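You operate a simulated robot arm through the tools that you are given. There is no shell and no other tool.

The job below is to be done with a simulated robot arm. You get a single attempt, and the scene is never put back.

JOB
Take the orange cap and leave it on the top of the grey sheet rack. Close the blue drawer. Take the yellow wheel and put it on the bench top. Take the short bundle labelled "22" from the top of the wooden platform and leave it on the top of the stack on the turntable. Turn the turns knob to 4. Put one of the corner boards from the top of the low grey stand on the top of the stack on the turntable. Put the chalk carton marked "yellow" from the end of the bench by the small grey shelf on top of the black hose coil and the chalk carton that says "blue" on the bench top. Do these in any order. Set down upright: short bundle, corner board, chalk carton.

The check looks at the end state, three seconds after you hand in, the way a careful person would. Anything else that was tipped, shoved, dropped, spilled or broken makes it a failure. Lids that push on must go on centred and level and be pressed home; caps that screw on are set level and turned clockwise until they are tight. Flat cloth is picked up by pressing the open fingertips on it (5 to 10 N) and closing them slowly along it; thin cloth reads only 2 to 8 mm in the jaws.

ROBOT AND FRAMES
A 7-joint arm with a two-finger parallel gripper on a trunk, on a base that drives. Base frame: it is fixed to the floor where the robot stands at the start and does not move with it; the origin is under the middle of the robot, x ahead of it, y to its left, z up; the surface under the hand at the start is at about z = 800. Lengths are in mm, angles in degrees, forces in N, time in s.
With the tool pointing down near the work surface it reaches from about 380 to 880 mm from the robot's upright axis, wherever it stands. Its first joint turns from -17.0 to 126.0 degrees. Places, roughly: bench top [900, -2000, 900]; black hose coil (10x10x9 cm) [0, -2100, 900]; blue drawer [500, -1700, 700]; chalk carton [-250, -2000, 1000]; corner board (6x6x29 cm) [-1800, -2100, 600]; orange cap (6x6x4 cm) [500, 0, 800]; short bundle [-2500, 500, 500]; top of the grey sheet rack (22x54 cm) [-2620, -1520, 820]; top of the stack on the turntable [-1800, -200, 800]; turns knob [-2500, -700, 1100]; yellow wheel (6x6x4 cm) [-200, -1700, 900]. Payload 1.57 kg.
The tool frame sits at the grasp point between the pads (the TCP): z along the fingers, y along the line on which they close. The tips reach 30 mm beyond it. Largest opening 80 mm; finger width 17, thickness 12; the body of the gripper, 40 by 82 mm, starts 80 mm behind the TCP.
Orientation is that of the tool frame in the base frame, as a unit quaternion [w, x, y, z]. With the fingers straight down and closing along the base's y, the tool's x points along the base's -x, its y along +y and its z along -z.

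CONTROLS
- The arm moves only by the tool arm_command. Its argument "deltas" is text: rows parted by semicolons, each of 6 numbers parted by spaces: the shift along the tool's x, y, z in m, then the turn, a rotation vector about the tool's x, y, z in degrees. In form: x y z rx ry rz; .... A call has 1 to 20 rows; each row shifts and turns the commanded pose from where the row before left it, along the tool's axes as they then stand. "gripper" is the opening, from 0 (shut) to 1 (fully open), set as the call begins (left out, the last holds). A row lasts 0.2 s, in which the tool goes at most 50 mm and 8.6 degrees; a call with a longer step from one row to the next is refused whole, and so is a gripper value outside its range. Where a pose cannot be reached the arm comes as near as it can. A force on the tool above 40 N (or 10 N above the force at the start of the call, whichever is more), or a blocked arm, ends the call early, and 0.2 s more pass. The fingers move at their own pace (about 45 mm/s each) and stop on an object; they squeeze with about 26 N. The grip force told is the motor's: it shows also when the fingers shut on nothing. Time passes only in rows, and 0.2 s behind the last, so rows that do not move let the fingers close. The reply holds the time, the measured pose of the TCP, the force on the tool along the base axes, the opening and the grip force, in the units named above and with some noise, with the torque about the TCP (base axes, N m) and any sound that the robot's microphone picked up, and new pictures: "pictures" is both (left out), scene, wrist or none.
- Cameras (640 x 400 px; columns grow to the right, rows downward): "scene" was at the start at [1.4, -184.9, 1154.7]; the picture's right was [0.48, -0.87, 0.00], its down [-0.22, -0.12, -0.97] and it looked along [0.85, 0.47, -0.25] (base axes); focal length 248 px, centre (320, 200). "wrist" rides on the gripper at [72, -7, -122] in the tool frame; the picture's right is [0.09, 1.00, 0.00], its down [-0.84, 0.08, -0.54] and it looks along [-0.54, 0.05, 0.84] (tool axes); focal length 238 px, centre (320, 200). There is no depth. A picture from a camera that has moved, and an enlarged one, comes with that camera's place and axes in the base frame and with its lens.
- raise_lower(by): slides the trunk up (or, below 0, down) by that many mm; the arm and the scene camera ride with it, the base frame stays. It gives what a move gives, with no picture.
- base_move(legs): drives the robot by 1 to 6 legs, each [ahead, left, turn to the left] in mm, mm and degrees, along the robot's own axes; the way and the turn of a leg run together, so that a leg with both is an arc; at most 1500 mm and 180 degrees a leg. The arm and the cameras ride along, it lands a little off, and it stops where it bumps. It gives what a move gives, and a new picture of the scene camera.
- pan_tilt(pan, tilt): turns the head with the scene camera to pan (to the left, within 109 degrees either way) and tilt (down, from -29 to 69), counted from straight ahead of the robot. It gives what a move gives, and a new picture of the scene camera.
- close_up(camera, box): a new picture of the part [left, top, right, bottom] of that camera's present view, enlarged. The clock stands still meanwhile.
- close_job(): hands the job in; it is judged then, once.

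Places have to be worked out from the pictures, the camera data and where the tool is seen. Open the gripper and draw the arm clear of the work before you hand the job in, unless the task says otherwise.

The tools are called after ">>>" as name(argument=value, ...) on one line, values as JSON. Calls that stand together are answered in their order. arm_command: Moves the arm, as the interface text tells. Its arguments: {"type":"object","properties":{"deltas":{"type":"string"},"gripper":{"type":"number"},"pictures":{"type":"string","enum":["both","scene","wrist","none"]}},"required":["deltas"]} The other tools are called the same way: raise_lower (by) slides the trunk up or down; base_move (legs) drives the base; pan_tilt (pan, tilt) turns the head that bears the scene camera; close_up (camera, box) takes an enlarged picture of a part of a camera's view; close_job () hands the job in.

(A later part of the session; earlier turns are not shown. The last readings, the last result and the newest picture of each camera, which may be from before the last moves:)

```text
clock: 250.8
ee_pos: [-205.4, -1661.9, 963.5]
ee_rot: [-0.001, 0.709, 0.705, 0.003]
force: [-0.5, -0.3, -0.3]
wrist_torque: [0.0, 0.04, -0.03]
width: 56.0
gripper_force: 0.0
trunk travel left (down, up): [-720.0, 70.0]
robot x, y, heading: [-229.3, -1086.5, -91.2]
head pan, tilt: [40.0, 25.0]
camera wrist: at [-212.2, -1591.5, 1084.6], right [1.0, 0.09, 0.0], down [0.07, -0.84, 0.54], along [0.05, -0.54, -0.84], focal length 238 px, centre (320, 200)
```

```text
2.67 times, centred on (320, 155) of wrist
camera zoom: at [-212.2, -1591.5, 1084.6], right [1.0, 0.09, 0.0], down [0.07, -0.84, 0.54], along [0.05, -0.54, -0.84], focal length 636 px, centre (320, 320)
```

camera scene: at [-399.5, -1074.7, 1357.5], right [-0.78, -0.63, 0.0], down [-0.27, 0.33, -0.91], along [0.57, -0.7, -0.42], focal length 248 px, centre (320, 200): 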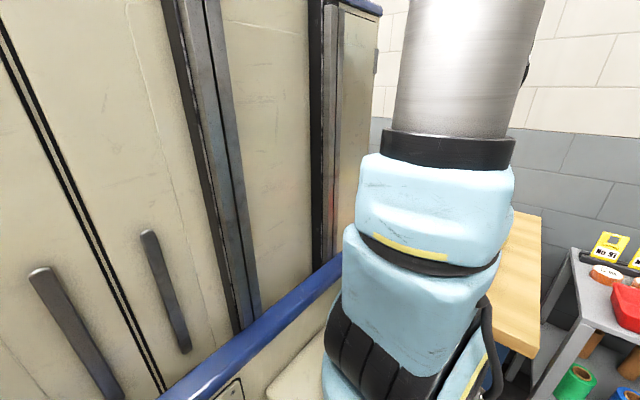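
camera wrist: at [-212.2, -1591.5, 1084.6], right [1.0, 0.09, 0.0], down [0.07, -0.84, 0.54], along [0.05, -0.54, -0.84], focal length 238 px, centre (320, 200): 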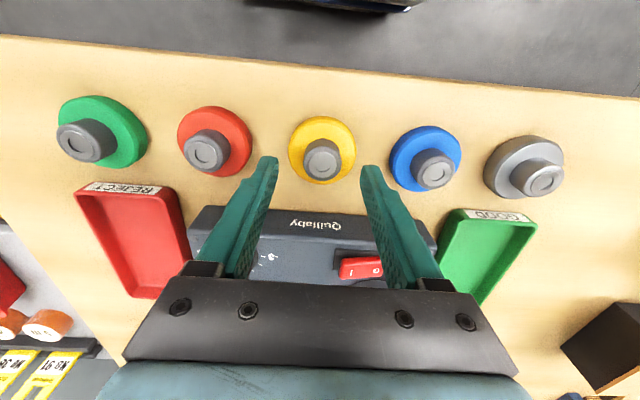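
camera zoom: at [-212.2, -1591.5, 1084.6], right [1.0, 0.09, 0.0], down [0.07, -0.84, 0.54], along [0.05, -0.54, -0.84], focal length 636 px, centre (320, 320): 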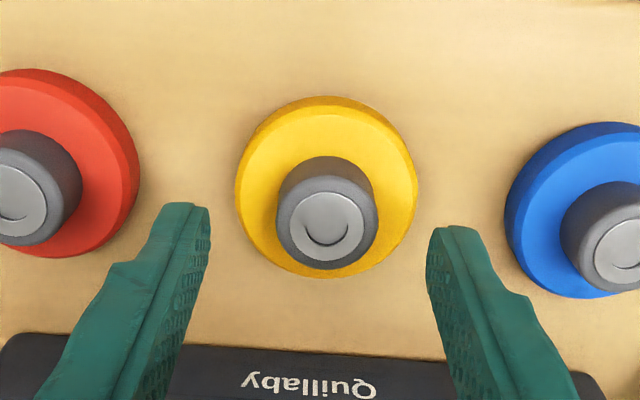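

The hub top seems to lie below the tips, around z 915. I lower 25 mm more and check.

>>> arm_command(deltas="-0.001 0.002 0.015 0 0 0;0 0 0.01 0 0 0;0 0 0 0 0 0", gripper=0.7, pictures="none")

>>> close_up(camera="wrist", box=[200, 80, 440, 230])

```text
clock: 251.6
ee_pos: [-203.6, -1664.6, 938.2]
ee_rot: [-0.001, 0.709, 0.705, 0.003]
force: [-0.3, -0.4, 0.3]
wrist_torque: [0.02, 0.01, 0.0]
width: 55.8
gripper_force: 0.1
trunk travel left (down, up): [-720.0, 70.0]
robot x, y, heading: [-227.1, -1088.4, -90.9]
head pan, tilt: [40.0, 25.0]
```

```text
2.67 times, centred on (320, 155) of wrist
camera zoom: at [-210.4, -1593.5, 1059.9], right [1.0, 0.09, 0.0], down [0.07, -0.84, 0.54], along [0.05, -0.54, -0.84], focal length 636 px, centre (320, 320)
```

zoom: 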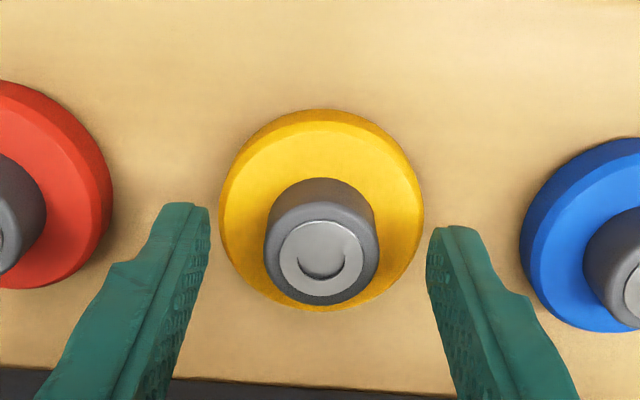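

The hub top is at about z 913 and the disc top about 884. I lower 20 mm so the tips stop just above the disc, and close on the hub.

>>> arm_command(deltas="0 0 0.01 0 0 0;0 0 0.009 0 0 0;0 0 0 0 0 0", gripper=0.7, pictures="none")

>>> arm_command(deltas="0 0 0 0 0 0;0 0 0 0 0 0;0 0 0 0 0 0;0 0 0 0 0 0", gripper=0, pictures="wrist")

```text
clock: 252.2
ee_pos: [-203.0, -1662.1, 927.6]
ee_rot: [0.0, 0.709, 0.705, 0.0]
force: [-2.6, 11.1, 29.5]
wrist_torque: [0.28, 0.27, -0.04]
width: 55.9
gripper_force: 0.0
trunk travel left (down, up): [-720.0, 70.0]
robot x, y, heading: [-227.5, -1089.8, -90.8]
head pan, tilt: [40.0, 25.0]
stopped in row 2: the force on the tool passed its limit at 55 N (the readings are from after the stop); the commanded pose is now the measured one
```

```text
clock: 252.7
ee_pos: [-202.6, -1665.3, 927.9]
ee_rot: [0.002, 0.709, 0.706, -0.001]
force: [-6.4, 2.1, 25.3]
wrist_torque: [0.2, 0.57, -0.01]
width: 33.1
gripper_force: 13.7
trunk travel left (down, up): [-720.0, 70.0]
robot x, y, heading: [-230.4, -1086.9, -91.1]
head pan, tilt: [40.0, 25.0]
stopped in row 2: the force on the tool passed its limit at 45 N (the readings are from after the stop); the commanded pose is now the measured one
camera wrist: at [-210.4, -1593.0, 1049.2], right [1.0, 0.09, 0.0], down [0.07, -0.83, 0.55], along [0.05, -0.54, -0.84], focal length 238 px, centre (320, 200)
```

wrist: 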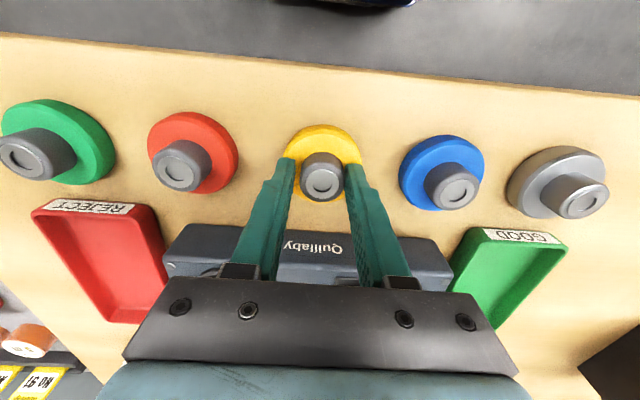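

The tips touched the disc at z≈898. I raise 3 mm and finish closing on the hub.

>>> arm_command(deltas="0 0 -0.003 0 0 0;0 0 0 0 0 0;0 0 0 0 0 0;0 0 0 0 0 0", gripper=0, pictures="wrist")

>>> close_up(camera="wrist", box=[200, 80, 440, 230])

```text
clock: 253.7
ee_pos: [-201.5, -1664.7, 929.2]
ee_rot: [0.002, 0.709, 0.706, 0.001]
force: [1.1, -0.5, 0.1]
wrist_torque: [0.01, -0.02, -0.01]
width: 28.9
gripper_force: 25.9
trunk travel left (down, up): [-720.0, 70.0]
robot x, y, heading: [-228.8, -1085.5, -91.1]
head pan, tilt: [40.0, 25.0]
camera wrist: at [-209.6, -1593.5, 1051.2], right [1.0, 0.09, 0.0], down [0.07, -0.84, 0.54], along [0.05, -0.54, -0.84], focal length 238 px, centre (320, 200)
```

wrist: 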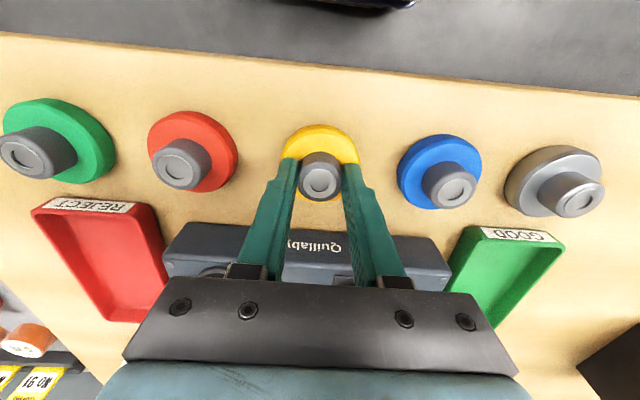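

```text
2.67 times, centred on (320, 155) of wrist
camera zoom: at [-209.6, -1593.5, 1051.2], right [1.0, 0.09, 0.0], down [0.07, -0.84, 0.54], along [0.05, -0.54, -0.84], focal length 636 px, centre (320, 320)
```

zoom: 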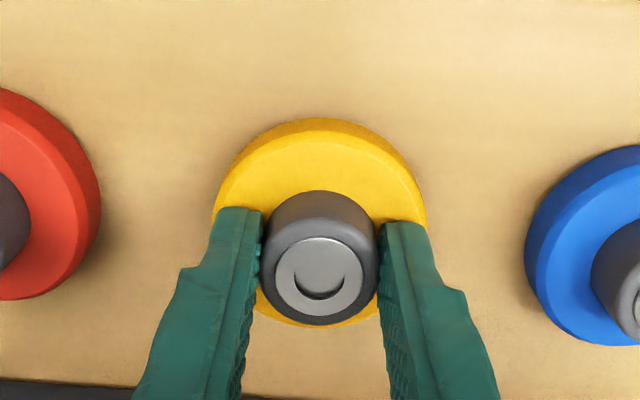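

The hub is held (28.9 mm). I lift the wheel and draw back off the bench edge.

>>> arm_command(deltas="0 0 -0.02 0 0 0;0 0 -0.04 0 0 0;0 0 -0.045 0 0 0;0 0 -0.045 0 0 0;0.03 0 -0.035 0 0 0;0.04 0 0 0 0 0;0 0 0 0 0 0", gripper=0, pictures="wrist")

>>> base_move(legs=[[100, 0, 0], [-150, 0, 0], [0, 500, 0]])

```text
clock: 255.3
ee_pos: [-201.4, -1596.5, 1113.3]
ee_rot: [0.002, 0.708, 0.706, 0.001]
force: [0.2, 0.2, -1.0]
wrist_torque: [0.04, 0.01, 0.0]
width: 28.7
gripper_force: 25.4
trunk travel left (down, up): [-720.0, 70.0]
robot x, y, heading: [-230.6, -1082.3, -90.8]
head pan, tilt: [40.0, 25.0]
camera wrist: at [-207.8, -1524.8, 1234.9], right [1.0, 0.09, 0.0], down [0.07, -0.84, 0.54], along [0.05, -0.54, -0.84], focal length 238 px, centre (320, 200)
```

wrist: 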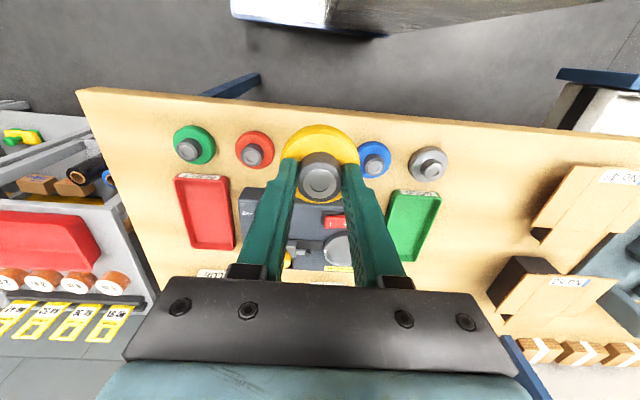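

```text
clock: 259.9
ee_pos: [288.4, -1555.7, 1113.6]
ee_rot: [0.001, 0.708, 0.706, 0.001]
force: [-0.2, 0.4, -1.5]
wrist_torque: [-0.02, 0.01, 0.0]
width: 28.8
gripper_force: 26.0
trunk travel left (down, up): [-720.0, 70.0]
robot x, y, heading: [259.2, -1045.1, -90.8]
head pan, tilt: [40.0, 25.0]
camera scene: at [88.8, -1033.8, 1357.6], right [-0.77, -0.63, 0.0], down [-0.27, 0.33, -0.91], along [0.57, -0.7, -0.42], focal length 248 px, centre (320, 200)
```

scene: 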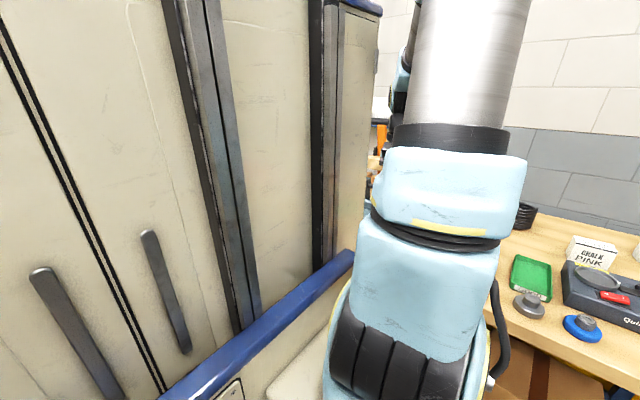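

Now I look at the bench further along (+x) for the free bench-top area and the open blue drawer.

>>> pan_tilt(pan=0, tilt=35)

>>> close_up(camera="wrist", box=[0, 0, 640, 400])

```text
clock: 261.0
ee_pos: [288.4, -1555.4, 1112.2]
ee_rot: [0.002, 0.708, 0.706, 0.0]
force: [0.2, -0.7, -1.5]
wrist_torque: [0.0, -0.02, -0.01]
width: 28.9
gripper_force: 25.8
trunk travel left (down, up): [-720.0, 70.0]
robot x, y, heading: [257.0, -1044.6, -90.7]
head pan, tilt: [0.0, 35.0]
camera scene: at [29.4, -1050.5, 1341.8], right [-1.0, 0.01, 0.0], down [0.01, 0.57, -0.82], along [-0.01, -0.82, -0.57], focal length 248 px, centre (320, 200)
```

scene: 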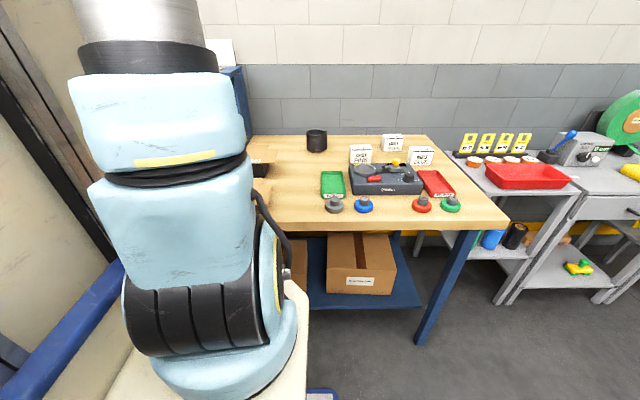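

```text
1.00 times, centred on (320, 200) of wrist (not enlarged: the box is as wide or as high as the picture)
camera zoom: at [281.3, -1484.1, 1234.8], right [1.0, 0.09, 0.0], down [0.07, -0.84, 0.54], along [0.05, -0.54, -0.84], focal length 238 px, centre (320, 200)
```

zoom: 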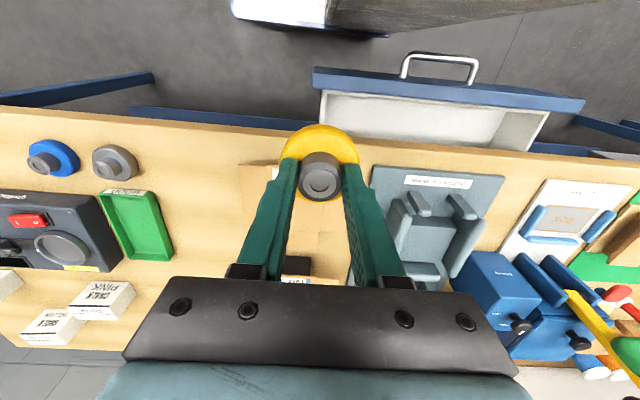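

The drawer front stands at about y −1490 spanning x≈300–760, only some 35 mm ahead of the base; I back off a bit before moving along. Then I look at the bench around x≈900.

>>> base_move(legs=[[-100, 0, 0], [0, 600, 0]])

>>> close_up(camera="wrist", box=[0, 0, 640, 400])

```text
clock: 263.6
ee_pos: [511.5, -1456.3, 1114.1]
ee_rot: [0.002, 0.7, 0.714, 0.001]
force: [-0.1, -0.6, -2.0]
wrist_torque: [-0.04, -0.03, 0.01]
width: 28.9
gripper_force: 26.0
trunk travel left (down, up): [-720.0, 70.0]
robot x, y, heading: [468.3, -950.2, -89.8]
head pan, tilt: [0.0, 35.0]
stopped in leg 2: the robot was blocked; the commanded pose is now the measured one
camera scene: at [240.6, -957.2, 1341.8], right [-1.0, -0.01, 0.0], down [0.0, 0.57, -0.82], along [0.01, -0.82, -0.57], focal length 248 px, centre (320, 200)
```

scene: 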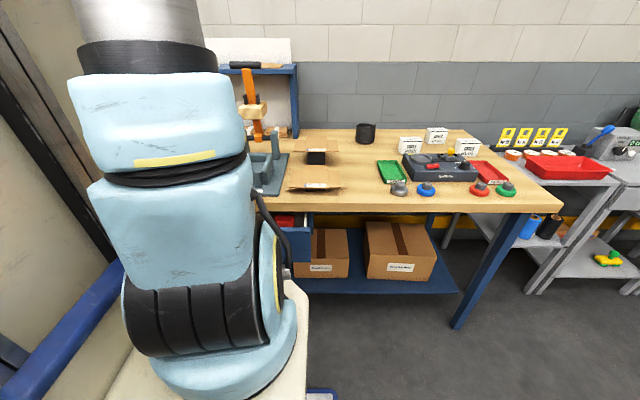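

```text
1.00 times, centred on (320, 200) of wrist (not enlarged: the box is as wide or as high as the picture)
camera zoom: at [502.3, -1385.0, 1235.0], right [0.99, 0.11, 0.0], down [0.09, -0.83, 0.54], along [0.06, -0.54, -0.84], focal length 238 px, centre (320, 200)
```

zoom: 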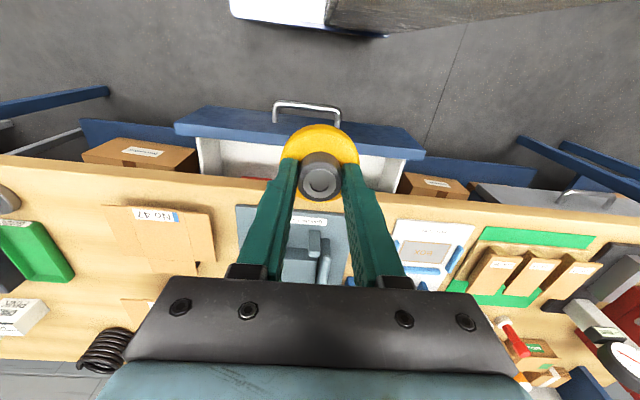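

Blocked on the left: the rear-left corner met the wooden table near (740, −550). I go back to the open area and turn partly towards +x to survey the bench and that table.

>>> base_move(legs=[[0, -480, 0], [0, 0, 45]])

>>> pan_tilt(pan=0, tilt=25)

>>> pan_tilt(pan=-25, tilt=25)

```text
clock: 268.6
ee_pos: [394.5, -1270.7, 1113.4]
ee_rot: [0.002, 0.354, 0.935, 0.001]
force: [0.4, 0.1, -1.2]
wrist_torque: [-0.04, 0.0, 0.01]
width: 28.8
gripper_force: 25.9
trunk travel left (down, up): [-720.0, 70.0]
robot x, y, heading: [-4.8, -953.9, -42.1]
head pan, tilt: [0.0, 35.0]
camera scene: at [-157.1, -1131.2, 1341.8], right [-0.67, -0.74, 0.0], down [-0.43, 0.39, -0.82], along [0.61, -0.55, -0.57], focal length 248 px, centre (320, 200)
```

scene: 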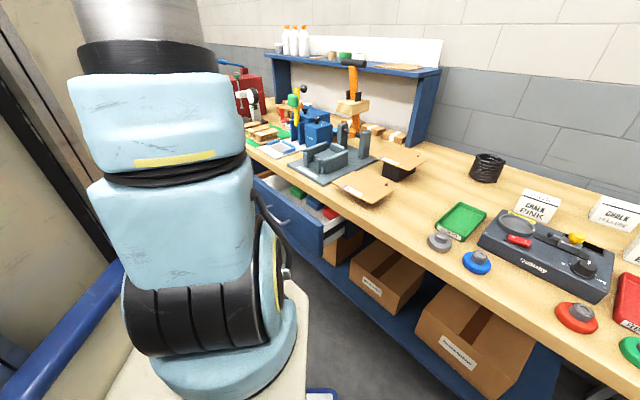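

```text
clock: 269.3
ee_pos: [393.8, -1269.2, 1113.6]
ee_rot: [0.002, 0.354, 0.935, 0.002]
force: [1.2, 0.5, -0.9]
wrist_torque: [-0.01, 0.0, 0.01]
width: 28.4
gripper_force: 25.9
trunk travel left (down, up): [-720.0, 70.0]
robot x, y, heading: [-11.4, -957.3, -42.2]
head pan, tilt: [0.0, 25.0]
camera scene: at [-154.1, -1133.9, 1357.5], right [-0.67, -0.74, 0.0], down [-0.31, 0.28, -0.91], along [0.67, -0.61, -0.42], focal length 248 px, centre (320, 200)
```

scene: 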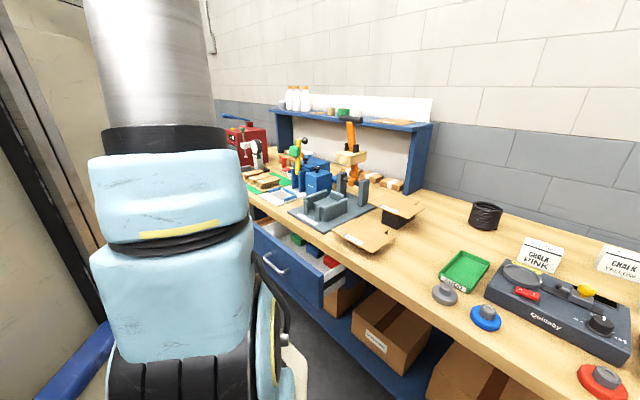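

```text
clock: 270.2
ee_pos: [394.2, -1269.0, 1113.5]
ee_rot: [0.002, 0.353, 0.936, 0.001]
force: [-0.6, -0.5, -1.9]
wrist_torque: [0.01, 0.02, 0.0]
width: 28.9
gripper_force: 26.0
trunk travel left (down, up): [-720.0, 70.0]
robot x, y, heading: [-9.7, -953.3, -42.2]
head pan, tilt: [-25.0, 25.0]
camera scene: at [-186.6, -1157.0, 1357.6], right [-0.92, -0.39, 0.0], down [-0.16, 0.39, -0.91], along [0.35, -0.84, -0.42], focal length 248 px, centre (320, 200)
```

scene: 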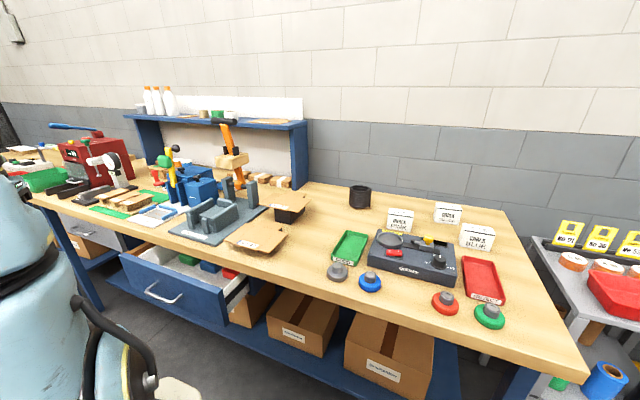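

This gives a good overview of the bench. I zoom in on the part around x≈900 to find free surface.

>>> close_up(camera="scene", box=[20, 110, 276, 270])

>>> close_up(camera="scene", box=[100, 140, 228, 220])

>>> close_up(camera="scene", box=[0, 100, 128, 180])

```text
2.50 times, centred on (148, 190) of scene
camera zoom: at [-186.6, -1157.0, 1357.6], right [-0.92, -0.39, 0.0], down [-0.16, 0.39, -0.91], along [0.35, -0.84, -0.42], focal length 619 px, centre (750, 225)
```

zoom: 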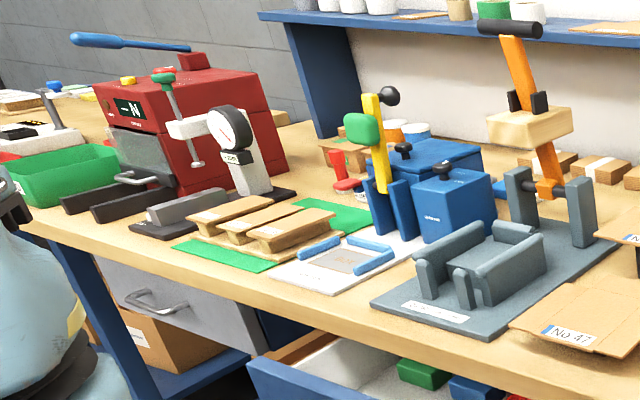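

```text
5.00 times, centred on (164, 180) of scene
camera zoom: at [-186.6, -1157.0, 1357.6], right [-0.92, -0.39, 0.0], down [-0.16, 0.39, -0.91], along [0.35, -0.84, -0.42], focal length 1238 px, centre (1100, 300)
```

zoom: 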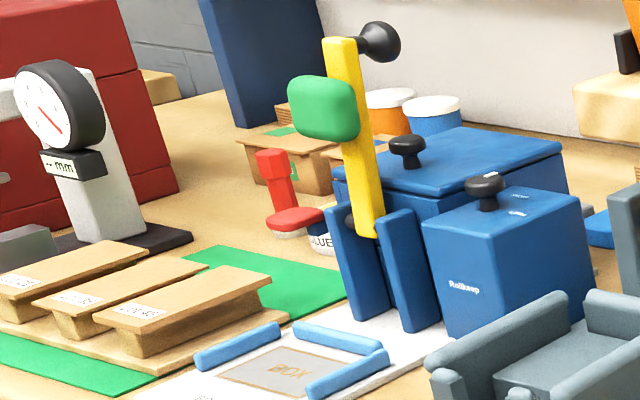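

```text
5.00 times, centred on (64, 140) of scene
camera zoom: at [-186.6, -1157.0, 1357.6], right [-0.92, -0.39, 0.0], down [-0.16, 0.39, -0.91], along [0.35, -0.84, -0.42], focal length 1238 px, centre (1600, 500)
```

zoom: 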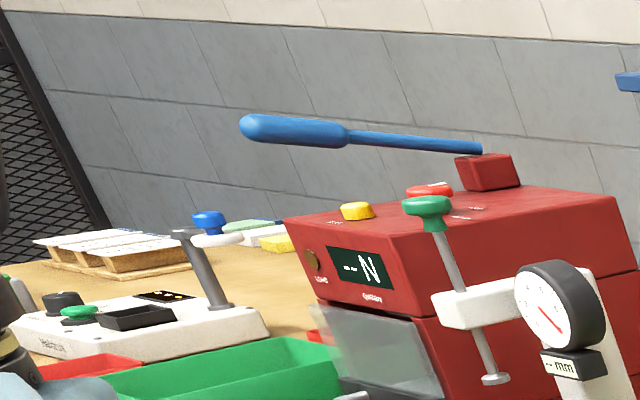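

The middle of the bench is crowded; there's a clear patch of bench top between the green tray and the flattened carton, around (95, −1700). I set the wheel there first (the hand must be free for the drawer), so I turn back to face the bench.

>>> base_move(legs=[[0, 0, -48], [130, 0, 0]])

>>> close_up(camera="wrist", box=[0, 0, 640, 400])

```text
clock: 273.6
ee_pos: [33.7, -1598.4, 1113.1]
ee_rot: [0.002, 0.699, 0.715, 0.002]
force: [-0.7, -0.4, -1.1]
wrist_torque: [-0.01, 0.04, -0.02]
width: 28.8
gripper_force: 25.8
trunk travel left (down, up): [-720.0, 70.0]
robot x, y, heading: [-10.1, -1089.3, -89.4]
head pan, tilt: [-25.0, 25.0]
camera scene: at [-276.4, -1095.3, 1357.6], right [-0.91, 0.41, 0.0], down [0.18, 0.38, -0.91], along [-0.38, -0.82, -0.42], focal length 248 px, centre (320, 200)
```

scene: 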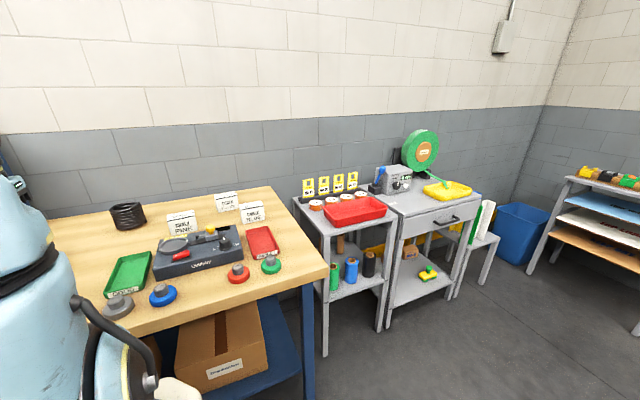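

```text
1.00 times, centred on (320, 200) of wrist (not enlarged: the box is as wide or as high as the picture)
camera zoom: at [25.2, -1526.8, 1235.1], right [0.99, 0.12, 0.0], down [0.09, -0.83, 0.54], along [0.07, -0.54, -0.84], focal length 238 px, centre (320, 200)
```

zoom: 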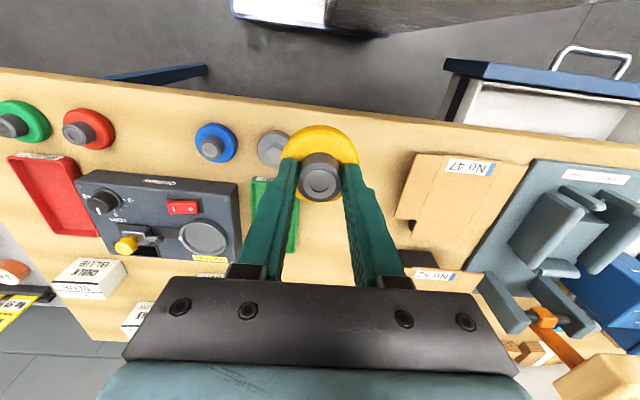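

Free bench shows between the grey wheel and the "No 47" carton (its edge at x≈200). I move the wheel over (100, −1700) and lower it.

>>> arm_command(deltas="-0.034 0.022 0 0 0 0;-0.034 0.022 0 0 0 0;-0.034 0.022 0 0 0 0;0 0 0.04 0 0 0;0 0 0.04 0 0 0;0 0 0.04 0 0 0;0 0 0.035 0 0 0;0 0 0 0 0 0", gripper=0, pictures="wrist")

```text
clock: 275.4
ee_pos: [103.3, -1697.8, 957.2]
ee_rot: [0.002, 0.699, 0.715, 0.0]
force: [-0.6, -0.2, -0.6]
wrist_torque: [0.02, -0.01, -0.03]
width: 28.7
gripper_force: 26.2
trunk travel left (down, up): [-720.0, 70.0]
robot x, y, heading: [-8.2, -1089.2, -89.4]
head pan, tilt: [-25.0, 25.0]
camera wrist: at [94.1, -1625.8, 1078.9], right [0.99, 0.12, 0.0], down [0.1, -0.83, 0.54], along [0.07, -0.54, -0.84], focal length 238 px, centre (320, 200)
```

wrist: 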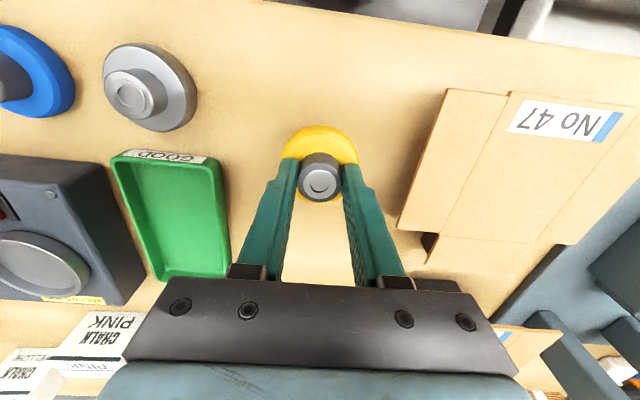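

The spot is clear on all sides. I lower the wheel gently onto the bench.

>>> arm_command(deltas="0 0 0.009 0 0 0;0 0 0.008 0 0 0;0 0 0.005 0 0 0;0 0 0.002 0 0 0;0 0 0 0 0 0", gripper=0, pictures="none")

>>> arm_command(deltas="0 0 0.0015 0 0 0;0 0 0.0015 0 0 0;0 0 0 0 0 0", gripper=0, pictures="none")

```text
clock: 276.6
ee_pos: [101.6, -1698.8, 934.0]
ee_rot: [0.002, 0.699, 0.715, 0.001]
force: [0.0, 0.0, -1.3]
wrist_torque: [-0.04, 0.03, 0.03]
width: 28.7
gripper_force: 26.5
trunk travel left (down, up): [-720.0, 70.0]
robot x, y, heading: [-5.1, -1090.3, -89.3]
head pan, tilt: [-25.0, 25.0]
```

```text
clock: 277.4
ee_pos: [103.3, -1698.3, 931.9]
ee_rot: [0.002, 0.699, 0.715, 0.0]
force: [0.1, 0.1, -0.8]
wrist_torque: [0.02, -0.01, 0.02]
width: 29.0
gripper_force: 26.1
trunk travel left (down, up): [-720.0, 70.0]
robot x, y, heading: [-5.9, -1089.2, -89.4]
head pan, tilt: [-25.0, 25.0]
```

>>> arm_command(deltas="0 0 0.0015 0 0 0;0 0 0.0015 0 0 0;0 0 0 0 0 0", gripper=0, pictures="none")

>>> arm_command(deltas="0 0 0.001 0 0 0;0 0 0 0 0 0", gripper=0, pictures="none")

```text
clock: 278.2
ee_pos: [102.7, -1699.3, 928.9]
ee_rot: [0.001, 0.699, 0.715, 0.001]
force: [-0.4, 0.4, -1.5]
wrist_torque: [0.01, -0.01, 0.01]
width: 28.7
gripper_force: 25.8
trunk travel left (down, up): [-720.0, 70.0]
robot x, y, heading: [-7.1, -1087.4, -89.3]
head pan, tilt: [-25.0, 25.0]
```

```text
clock: 278.8
ee_pos: [102.6, -1698.2, 929.7]
ee_rot: [0.002, 0.699, 0.715, 0.0]
force: [-3.1, 3.7, 13.4]
wrist_torque: [0.13, 0.4, -0.01]
width: 29.0
gripper_force: 25.8
trunk travel left (down, up): [-720.0, 70.0]
robot x, y, heading: [-6.2, -1089.0, -89.5]
head pan, tilt: [-25.0, 25.0]
```

The wheel touches the bench (13 N). I open to half and lift away.

>>> arm_command(deltas="0 0 0 0 0 0;0 0 0 0 0 0;0 0 0 0 0 0", gripper=0.65, pictures="none")

>>> arm_command(deltas="0 0 -0.02 0 0 0;0 0 -0.04 0 0 0;0 0 -0.045 0 0 0;0 0 -0.045 0 0 0;0.03 0 -0.03 0 0 0;0.03 0 -0.03 0 0 0;0.03 0 0 0 0 0;0 0 0 0 0 0", gripper=1, pictures="wrist")

```text
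clock: 279.6
ee_pos: [103.0, -1698.7, 927.3]
ee_rot: [0.002, 0.699, 0.715, 0.0]
force: [3.4, 1.0, 3.1]
wrist_torque: [0.04, -0.01, 0.0]
width: 49.4
gripper_force: 0.1
trunk travel left (down, up): [-720.0, 70.0]
robot x, y, heading: [-4.3, -1088.4, -89.5]
head pan, tilt: [-25.0, 25.0]
```

```text
clock: 281.4
ee_pos: [98.2, -1612.6, 1134.2]
ee_rot: [0.001, 0.701, 0.713, 0.003]
force: [-0.1, -0.8, -0.3]
wrist_torque: [0.0, 0.03, -0.02]
width: 80.2
gripper_force: 0.1
trunk travel left (down, up): [-720.0, 70.0]
robot x, y, heading: [-10.7, -1089.1, -89.4]
head pan, tilt: [-25.0, 25.0]
camera wrist: at [90.0, -1541.9, 1256.1], right [0.99, 0.11, 0.01], down [0.09, -0.84, 0.54], along [0.06, -0.54, -0.84], focal length 238 px, centre (320, 200)
```

wrist: 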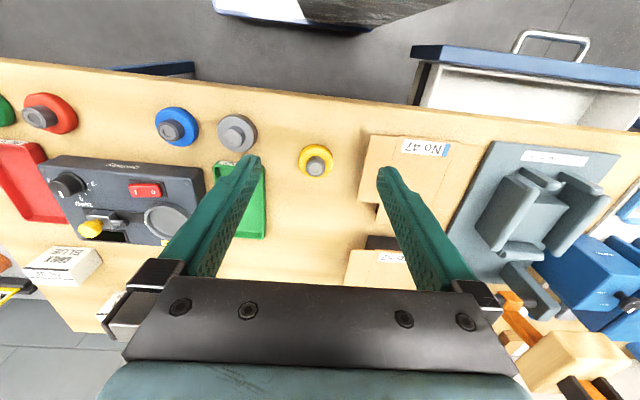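

The yellow wheel is on the bench top at (103, −1698). Now the blue drawer: its front (x≈258–690, z≈717–818) stands at y≈−1520. I back off, turn 45° towards it and lower the trunk.

>>> base_move(legs=[[-230, -80, 0], [0, 0, 44.5]])

>>> raise_lower(by=-300)

>>> pan_tilt(pan=-10, tilt=30)

```text
clock: 285.3
ee_pos: [357.2, -1147.8, 1134.4]
ee_rot: [0.0, 0.373, 0.928, 0.002]
force: [-0.4, 0.3, 0.2]
wrist_torque: [0.0, 0.01, 0.0]
width: 79.9
gripper_force: 0.2
trunk travel left (down, up): [-720.0, 70.0]
robot x, y, heading: [-91.2, -854.5, -43.8]
head pan, tilt: [-25.0, 25.0]
camera scene: at [-271.3, -1053.7, 1356.8], right [-0.94, -0.35, 0.0], down [-0.15, 0.4, -0.9], along [0.32, -0.85, -0.43], focal length 248 px, centre (320, 200)
```

scene: 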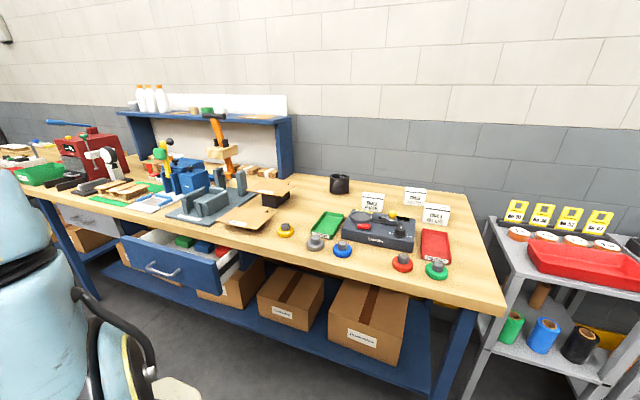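

```text
clock: 288.3
ee_pos: [354.9, -1149.5, 834.9]
ee_rot: [0.001, 0.377, 0.926, 0.003]
force: [-0.5, 0.2, 0.0]
wrist_torque: [-0.04, 0.01, -0.02]
width: 80.4
gripper_force: 0.1
trunk travel left (down, up): [-420.0, 370.0]
robot x, y, heading: [-90.1, -857.3, -44.4]
head pan, tilt: [-25.0, 25.0]
```

```text
clock: 289.1
ee_pos: [353.4, -1148.9, 835.0]
ee_rot: [0.0, 0.376, 0.926, 0.003]
force: [-0.4, -0.1, -1.4]
wrist_torque: [-0.01, 0.0, 0.02]
width: 80.0
gripper_force: 0.1
trunk travel left (down, up): [-420.0, 370.0]
robot x, y, heading: [-86.5, -853.5, -44.3]
head pan, tilt: [-10.0, 30.0]
camera scene: at [-253.8, -1039.0, 1048.3], right [-0.81, -0.58, 0.0], down [-0.29, 0.41, -0.86], along [0.51, -0.7, -0.5], focal length 248 px, centre (320, 200)
```

scene: 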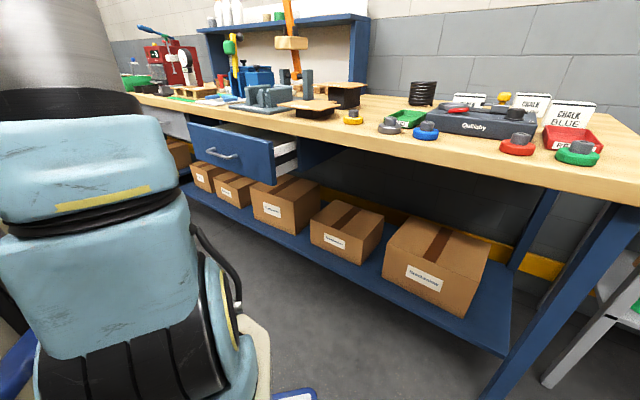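

I zoom in on the drawer to fix its position.

>>> close_up(camera="scene", box=[170, 100, 330, 200])

>>> close_up(camera="wrist", box=[0, 0, 640, 400])

```text
4.00 times, centred on (250, 150) of scene
camera zoom: at [-253.8, -1039.0, 1048.3], right [-0.81, -0.58, 0.0], down [-0.29, 0.41, -0.86], along [0.51, -0.7, -0.5], focal length 991 px, centre (600, 400)
```

zoom: 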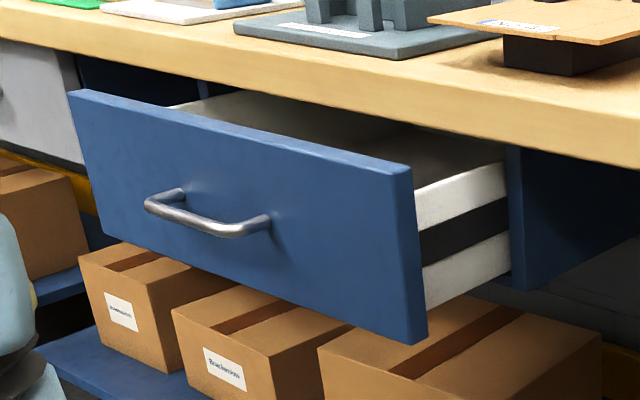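

```text
1.00 times, centred on (320, 200) of wrist (not enlarged: the box is as wide or as high as the picture)
camera zoom: at [297.9, -1103.9, 956.6], right [0.63, 0.78, 0.0], down [0.65, -0.53, 0.54], along [0.42, -0.34, -0.84], focal length 238 px, centre (320, 200)
```

zoom: 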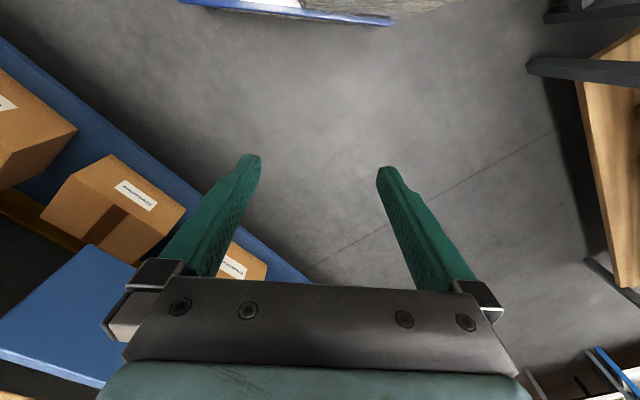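

The drawer front is at y≈−1520 (x 260–711, z 701–836), the carcass front at y≈−1641, and the handle spans x 392–560. I close the fingers and swing the hand to point along −y in front of the panel's clear part at x≈330.

>>> arm_command(deltas="-0.0287 -0.0365 0.007 0 0 0;-0.0287 -0.0365 0.007 0 0 0;-0.0287 -0.0365 0.007 0 0 0;-0.0287 -0.0365 0.007 0 0 0;-0.0287 -0.0365 0.007 0 0 0;0 0 0 5.87 -5.69 0;0 0 0 5.87 -5.69 0;0 0 0 5.87 -5.69 0;0 0 0 5.87 -5.69 0;0 0 0 5.87 -5.69 0;0 0 0 5.87 -5.69 0;0 0 0 5.87 -5.69 0;0 0 0 5.87 -5.69 0;0 0 0 5.87 -5.69 0;0 0 0 5.87 -5.69 0;0 0 0 5.87 -5.69 0;0 0 0 0 0 0", gripper=0, pictures="both")

```text
clock: 292.7
ee_pos: [333.7, -1373.2, 800.0]
ee_rot: [0.268, 0.264, 0.656, -0.654]
force: [-0.4, 0.1, 0.9]
wrist_torque: [0.03, -0.01, 0.01]
width: 0.0
gripper_force: 21.4
trunk travel left (down, up): [-420.0, 370.0]
robot x, y, heading: [-87.7, -853.1, -44.2]
head pan, tilt: [-10.0, 30.0]
camera scene: at [-252.5, -1035.3, 1049.6], right [-0.81, -0.58, 0.0], down [-0.29, 0.41, -0.87], along [0.51, -0.7, -0.5], focal length 248 px, centre (320, 200)
camera wrist: at [276.5, -1251.6, 755.0], right [0.63, 0.0, -0.78], down [0.65, 0.55, 0.53], along [0.43, -0.84, 0.34], focal length 238 px, centre (320, 200)
```

scene: 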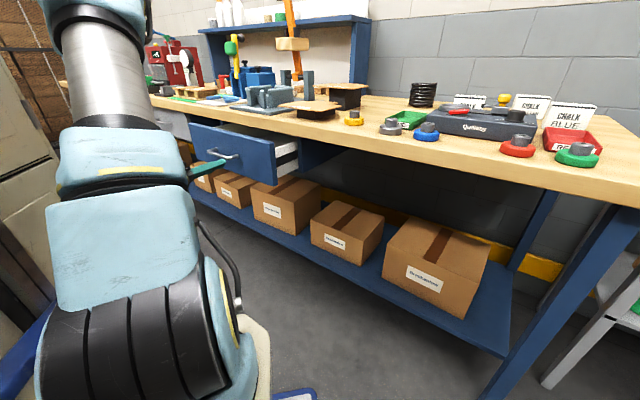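
wrist: 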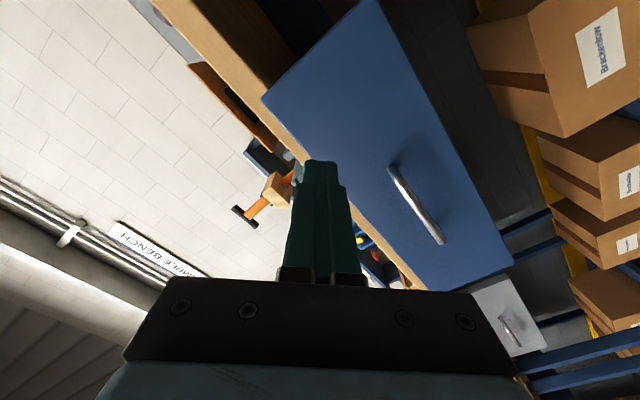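

The hand points at the panel. I lower it to mid-panel height and advance until close.

>>> arm_command(deltas="0.0244 0.0251 0 0 0 0;0 0 0.03 0 0 0;0 0 0.03 0 0 0;0 0 0.03 0 0 0;0 0 0 0 0 0", gripper=0, pictures="scene")

>>> close_up(camera="scene", box=[170, 100, 330, 200])

```text
clock: 293.9
ee_pos: [336.3, -1462.4, 766.5]
ee_rot: [0.268, 0.264, 0.657, -0.653]
force: [0.1, 0.3, 0.8]
wrist_torque: [-0.02, -0.01, 0.0]
width: 0.1
gripper_force: 21.3
trunk travel left (down, up): [-420.0, 370.0]
robot x, y, heading: [-87.9, -853.5, -44.2]
head pan, tilt: [-10.0, 30.0]
camera scene: at [-252.5, -1035.3, 1049.6], right [-0.81, -0.58, 0.0], down [-0.29, 0.41, -0.87], along [0.51, -0.7, -0.5], focal length 248 px, centre (320, 200)
```

scene: 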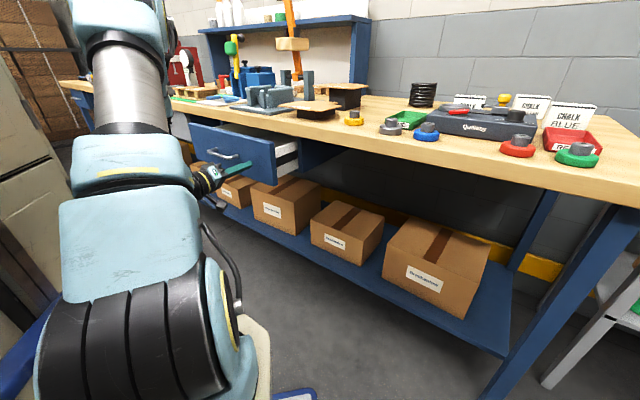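

```text
4.00 times, centred on (250, 150) of scene
camera zoom: at [-252.5, -1035.3, 1049.6], right [-0.81, -0.58, 0.0], down [-0.29, 0.41, -0.87], along [0.51, -0.7, -0.5], focal length 991 px, centre (600, 400)
```

zoom: 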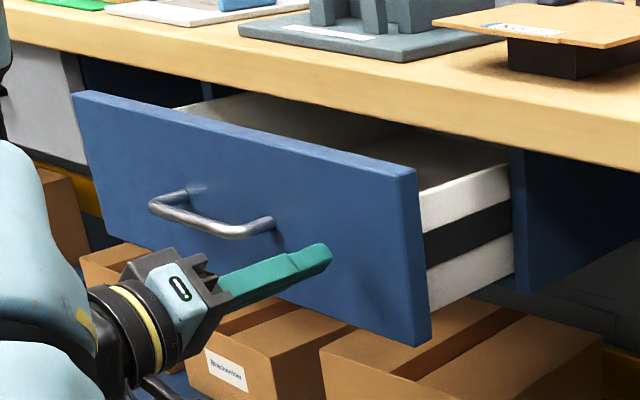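

The fingertips aim at the clear part of the panel. I push forward in small steps.

>>> arm_command(deltas="0 0 0.015 0 0 0;0 0 0.015 0 0 0;0 0 0.01 0 0 0;0 0 0.01 0 0 0;0 0 0.01 0 0 0;0 0 0 0 0 0", gripper=0, pictures="none")

>>> close_up(camera="scene", box=[170, 100, 330, 200])

```text
clock: 295.3
ee_pos: [337.0, -1523.9, 766.3]
ee_rot: [0.268, 0.265, 0.657, -0.654]
force: [-0.4, 0.4, 0.6]
wrist_torque: [0.02, 0.05, 0.0]
width: 0.2
gripper_force: 21.3
trunk travel left (down, up): [-420.0, 370.0]
robot x, y, heading: [-85.9, -852.7, -44.4]
head pan, tilt: [-10.0, 30.0]
```

```text
4.00 times, centred on (250, 150) of scene
camera zoom: at [-252.5, -1035.3, 1049.6], right [-0.81, -0.58, 0.0], down [-0.29, 0.41, -0.87], along [0.51, -0.7, -0.5], focal length 991 px, centre (600, 400)
```

zoom: 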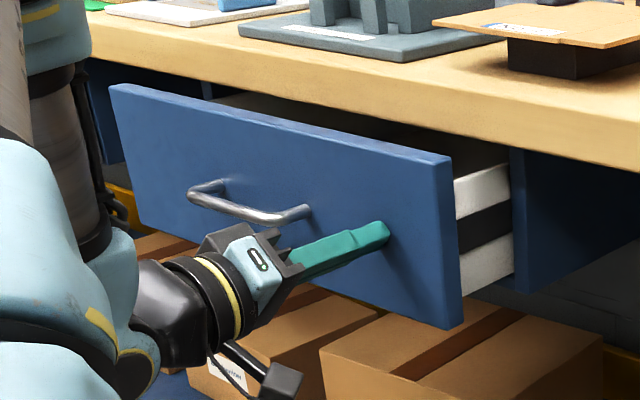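

The drawer slides in easily. I keep pushing until it resists.

>>> arm_command(deltas="0 0 0.01 0 0 0;0 0 0.01 0 0 0;0 0 0.01 0 0 0;0 0 0.01 0 0 0;0 0 0 0 0 0", gripper=0, pictures="none")

>>> close_up(camera="scene", box=[170, 100, 330, 200])

```text
clock: 296.5
ee_pos: [336.6, -1563.7, 766.7]
ee_rot: [0.268, 0.265, 0.656, -0.654]
force: [-0.4, -0.2, 0.0]
wrist_torque: [0.03, -0.02, 0.04]
width: 0.0
gripper_force: 21.0
trunk travel left (down, up): [-420.0, 370.0]
robot x, y, heading: [-90.3, -852.2, -44.4]
head pan, tilt: [-10.0, 30.0]
```

```text
4.00 times, centred on (250, 150) of scene
camera zoom: at [-252.5, -1035.3, 1049.6], right [-0.81, -0.58, 0.0], down [-0.29, 0.41, -0.87], along [0.51, -0.7, -0.5], focal length 991 px, centre (600, 400)
```

zoom: 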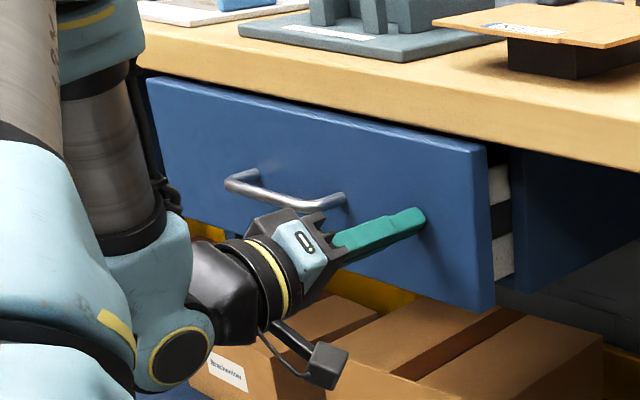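

About 30 mm remains. I push on in smaller steps.

>>> arm_command(deltas="0 0 0.01 0 0 0;0 0 0.006 0 0 0;0 0 0.005 0 0 0;0 0 0.004 0 0 0;0 0 0.003 0 0 0;0 0 0 0 0 0", gripper=0, pictures="none")

>>> close_up(camera="scene", box=[170, 100, 330, 200])

```text
clock: 297.9
ee_pos: [335.9, -1591.6, 767.1]
ee_rot: [0.269, 0.265, 0.656, -0.653]
force: [0.4, 1.1, 1.0]
wrist_torque: [-0.02, 0.02, 0.02]
width: 0.1
gripper_force: 21.4
trunk travel left (down, up): [-420.0, 370.0]
robot x, y, heading: [-88.9, -855.8, -44.2]
head pan, tilt: [-10.0, 30.0]
```

```text
4.00 times, centred on (250, 150) of scene
camera zoom: at [-252.5, -1035.3, 1049.6], right [-0.81, -0.58, 0.0], down [-0.29, 0.41, -0.87], along [0.51, -0.7, -0.5], focal length 991 px, centre (600, 400)
```

zoom: 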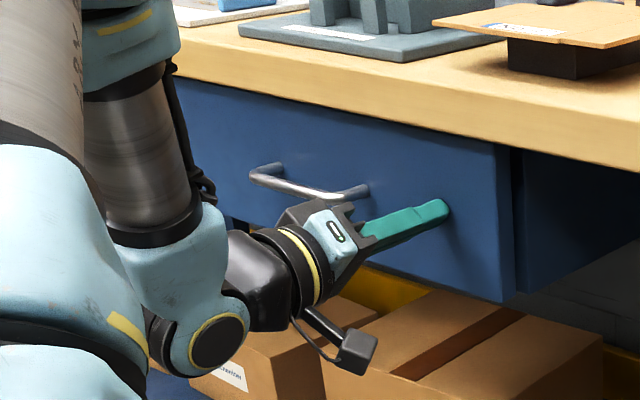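

Nearly shut. I press on gently to feel the stop.

>>> arm_command(deltas="0 0 0.004 0 0 0;0 0 0.003 0 0 0;0 0 0.003 0 0 0;0 0 0.003 0 0 0;0 0 0.003 0 0 0;0 0 0 0 0 0", gripper=0, pictures="none")

>>> close_up(camera="scene", box=[170, 100, 330, 200])

```text
clock: 299.1
ee_pos: [336.5, -1605.0, 766.4]
ee_rot: [0.267, 0.266, 0.656, -0.653]
force: [-6.3, 14.3, 5.0]
wrist_torque: [-0.19, 0.03, -0.28]
width: 0.0
gripper_force: 21.6
trunk travel left (down, up): [-420.0, 370.0]
robot x, y, heading: [-89.5, -850.9, -44.3]
head pan, tilt: [-10.0, 30.0]
stopped in row 5: the force on the tool passed its limit at 46 N (the readings are from after the stop); the commanded pose is now the measured one
```

```text
4.00 times, centred on (250, 150) of scene
camera zoom: at [-252.9, -1034.2, 1049.8], right [-0.81, -0.58, 0.0], down [-0.29, 0.41, -0.87], along [0.51, -0.7, -0.5], focal length 991 px, centre (600, 400)
```

zoom: 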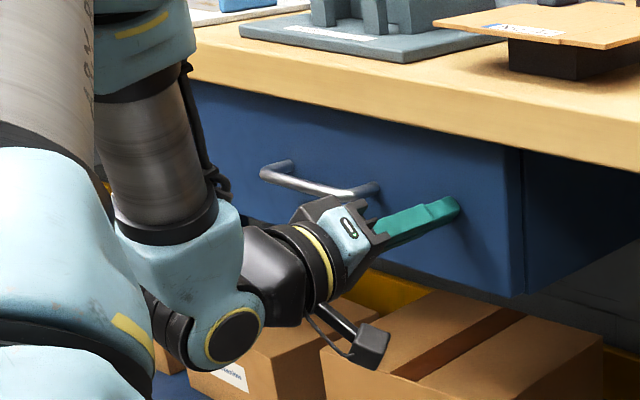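

The drawer met its stop and is flush. I withdraw the hand, turn it down again, and check the drawer stays shut.

>>> arm_command(deltas="0 0 -0.02 0 0 0;0 0 -0.045 0 0 0;0 0 -0.045 0 0 0;0 0 -0.045 0 0 0;0 0 -0.045 0 0 0;0 0 0 -5.87 5.69 0;0 0 0 -5.87 5.69 0;0 0 0 -5.87 5.69 0;0 0 0 -5.87 5.69 0;0 0 0 -5.87 5.69 0;0 0 0 -5.87 5.69 0;0 0 0 -5.87 5.69 0;0 0 0 -5.87 5.69 0;0 0 0 -5.87 5.69 0;0 0 0 -5.87 5.69 0;0 0 0 -5.87 5.69 0;0 0 0 0 0 0", gripper=0.5, pictures="both")

>>> close_up(camera="scene", box=[150, 80, 342, 200])

```text
clock: 302.7
ee_pos: [335.7, -1403.0, 765.8]
ee_rot: [0.0, 0.373, 0.928, 0.002]
force: [0.2, 0.6, -0.2]
wrist_torque: [0.0, 0.0, -0.02]
width: 40.0
gripper_force: 0.1
trunk travel left (down, up): [-420.0, 370.0]
robot x, y, heading: [-85.2, -852.6, -44.5]
head pan, tilt: [-10.0, 30.0]
camera scene: at [-252.6, -1034.9, 1049.6], right [-0.81, -0.58, 0.0], down [-0.29, 0.41, -0.87], along [0.51, -0.7, -0.5], focal length 248 px, centre (320, 200)
camera wrist: at [278.0, -1359.8, 886.7], right [0.62, 0.78, 0.01], down [0.66, -0.53, 0.54], along [0.43, -0.33, -0.84], focal length 238 px, centre (320, 200)
```

scene: 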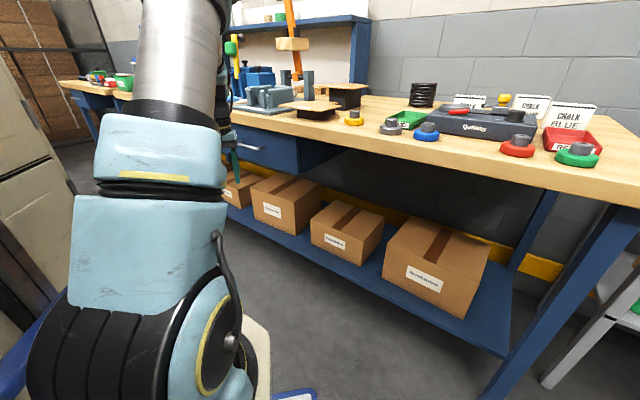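
wrist: 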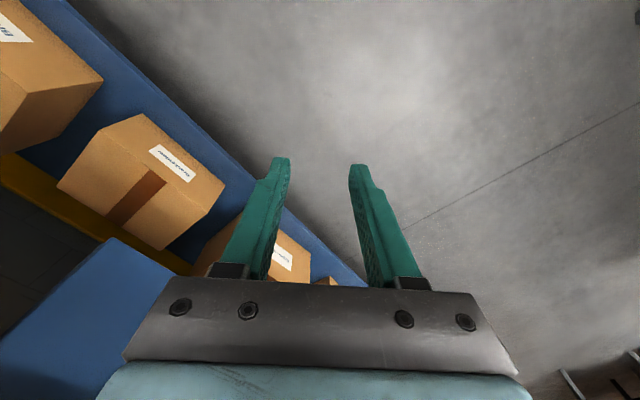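

```text
3.33 times, centred on (246, 140) of scene
camera zoom: at [-252.6, -1034.9, 1049.6], right [-0.81, -0.58, 0.0], down [-0.29, 0.41, -0.87], along [0.51, -0.7, -0.5], focal length 826 px, centre (567, 400)
```

zoom: 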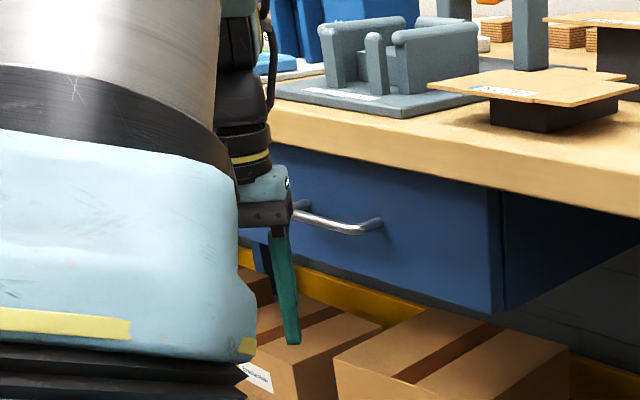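

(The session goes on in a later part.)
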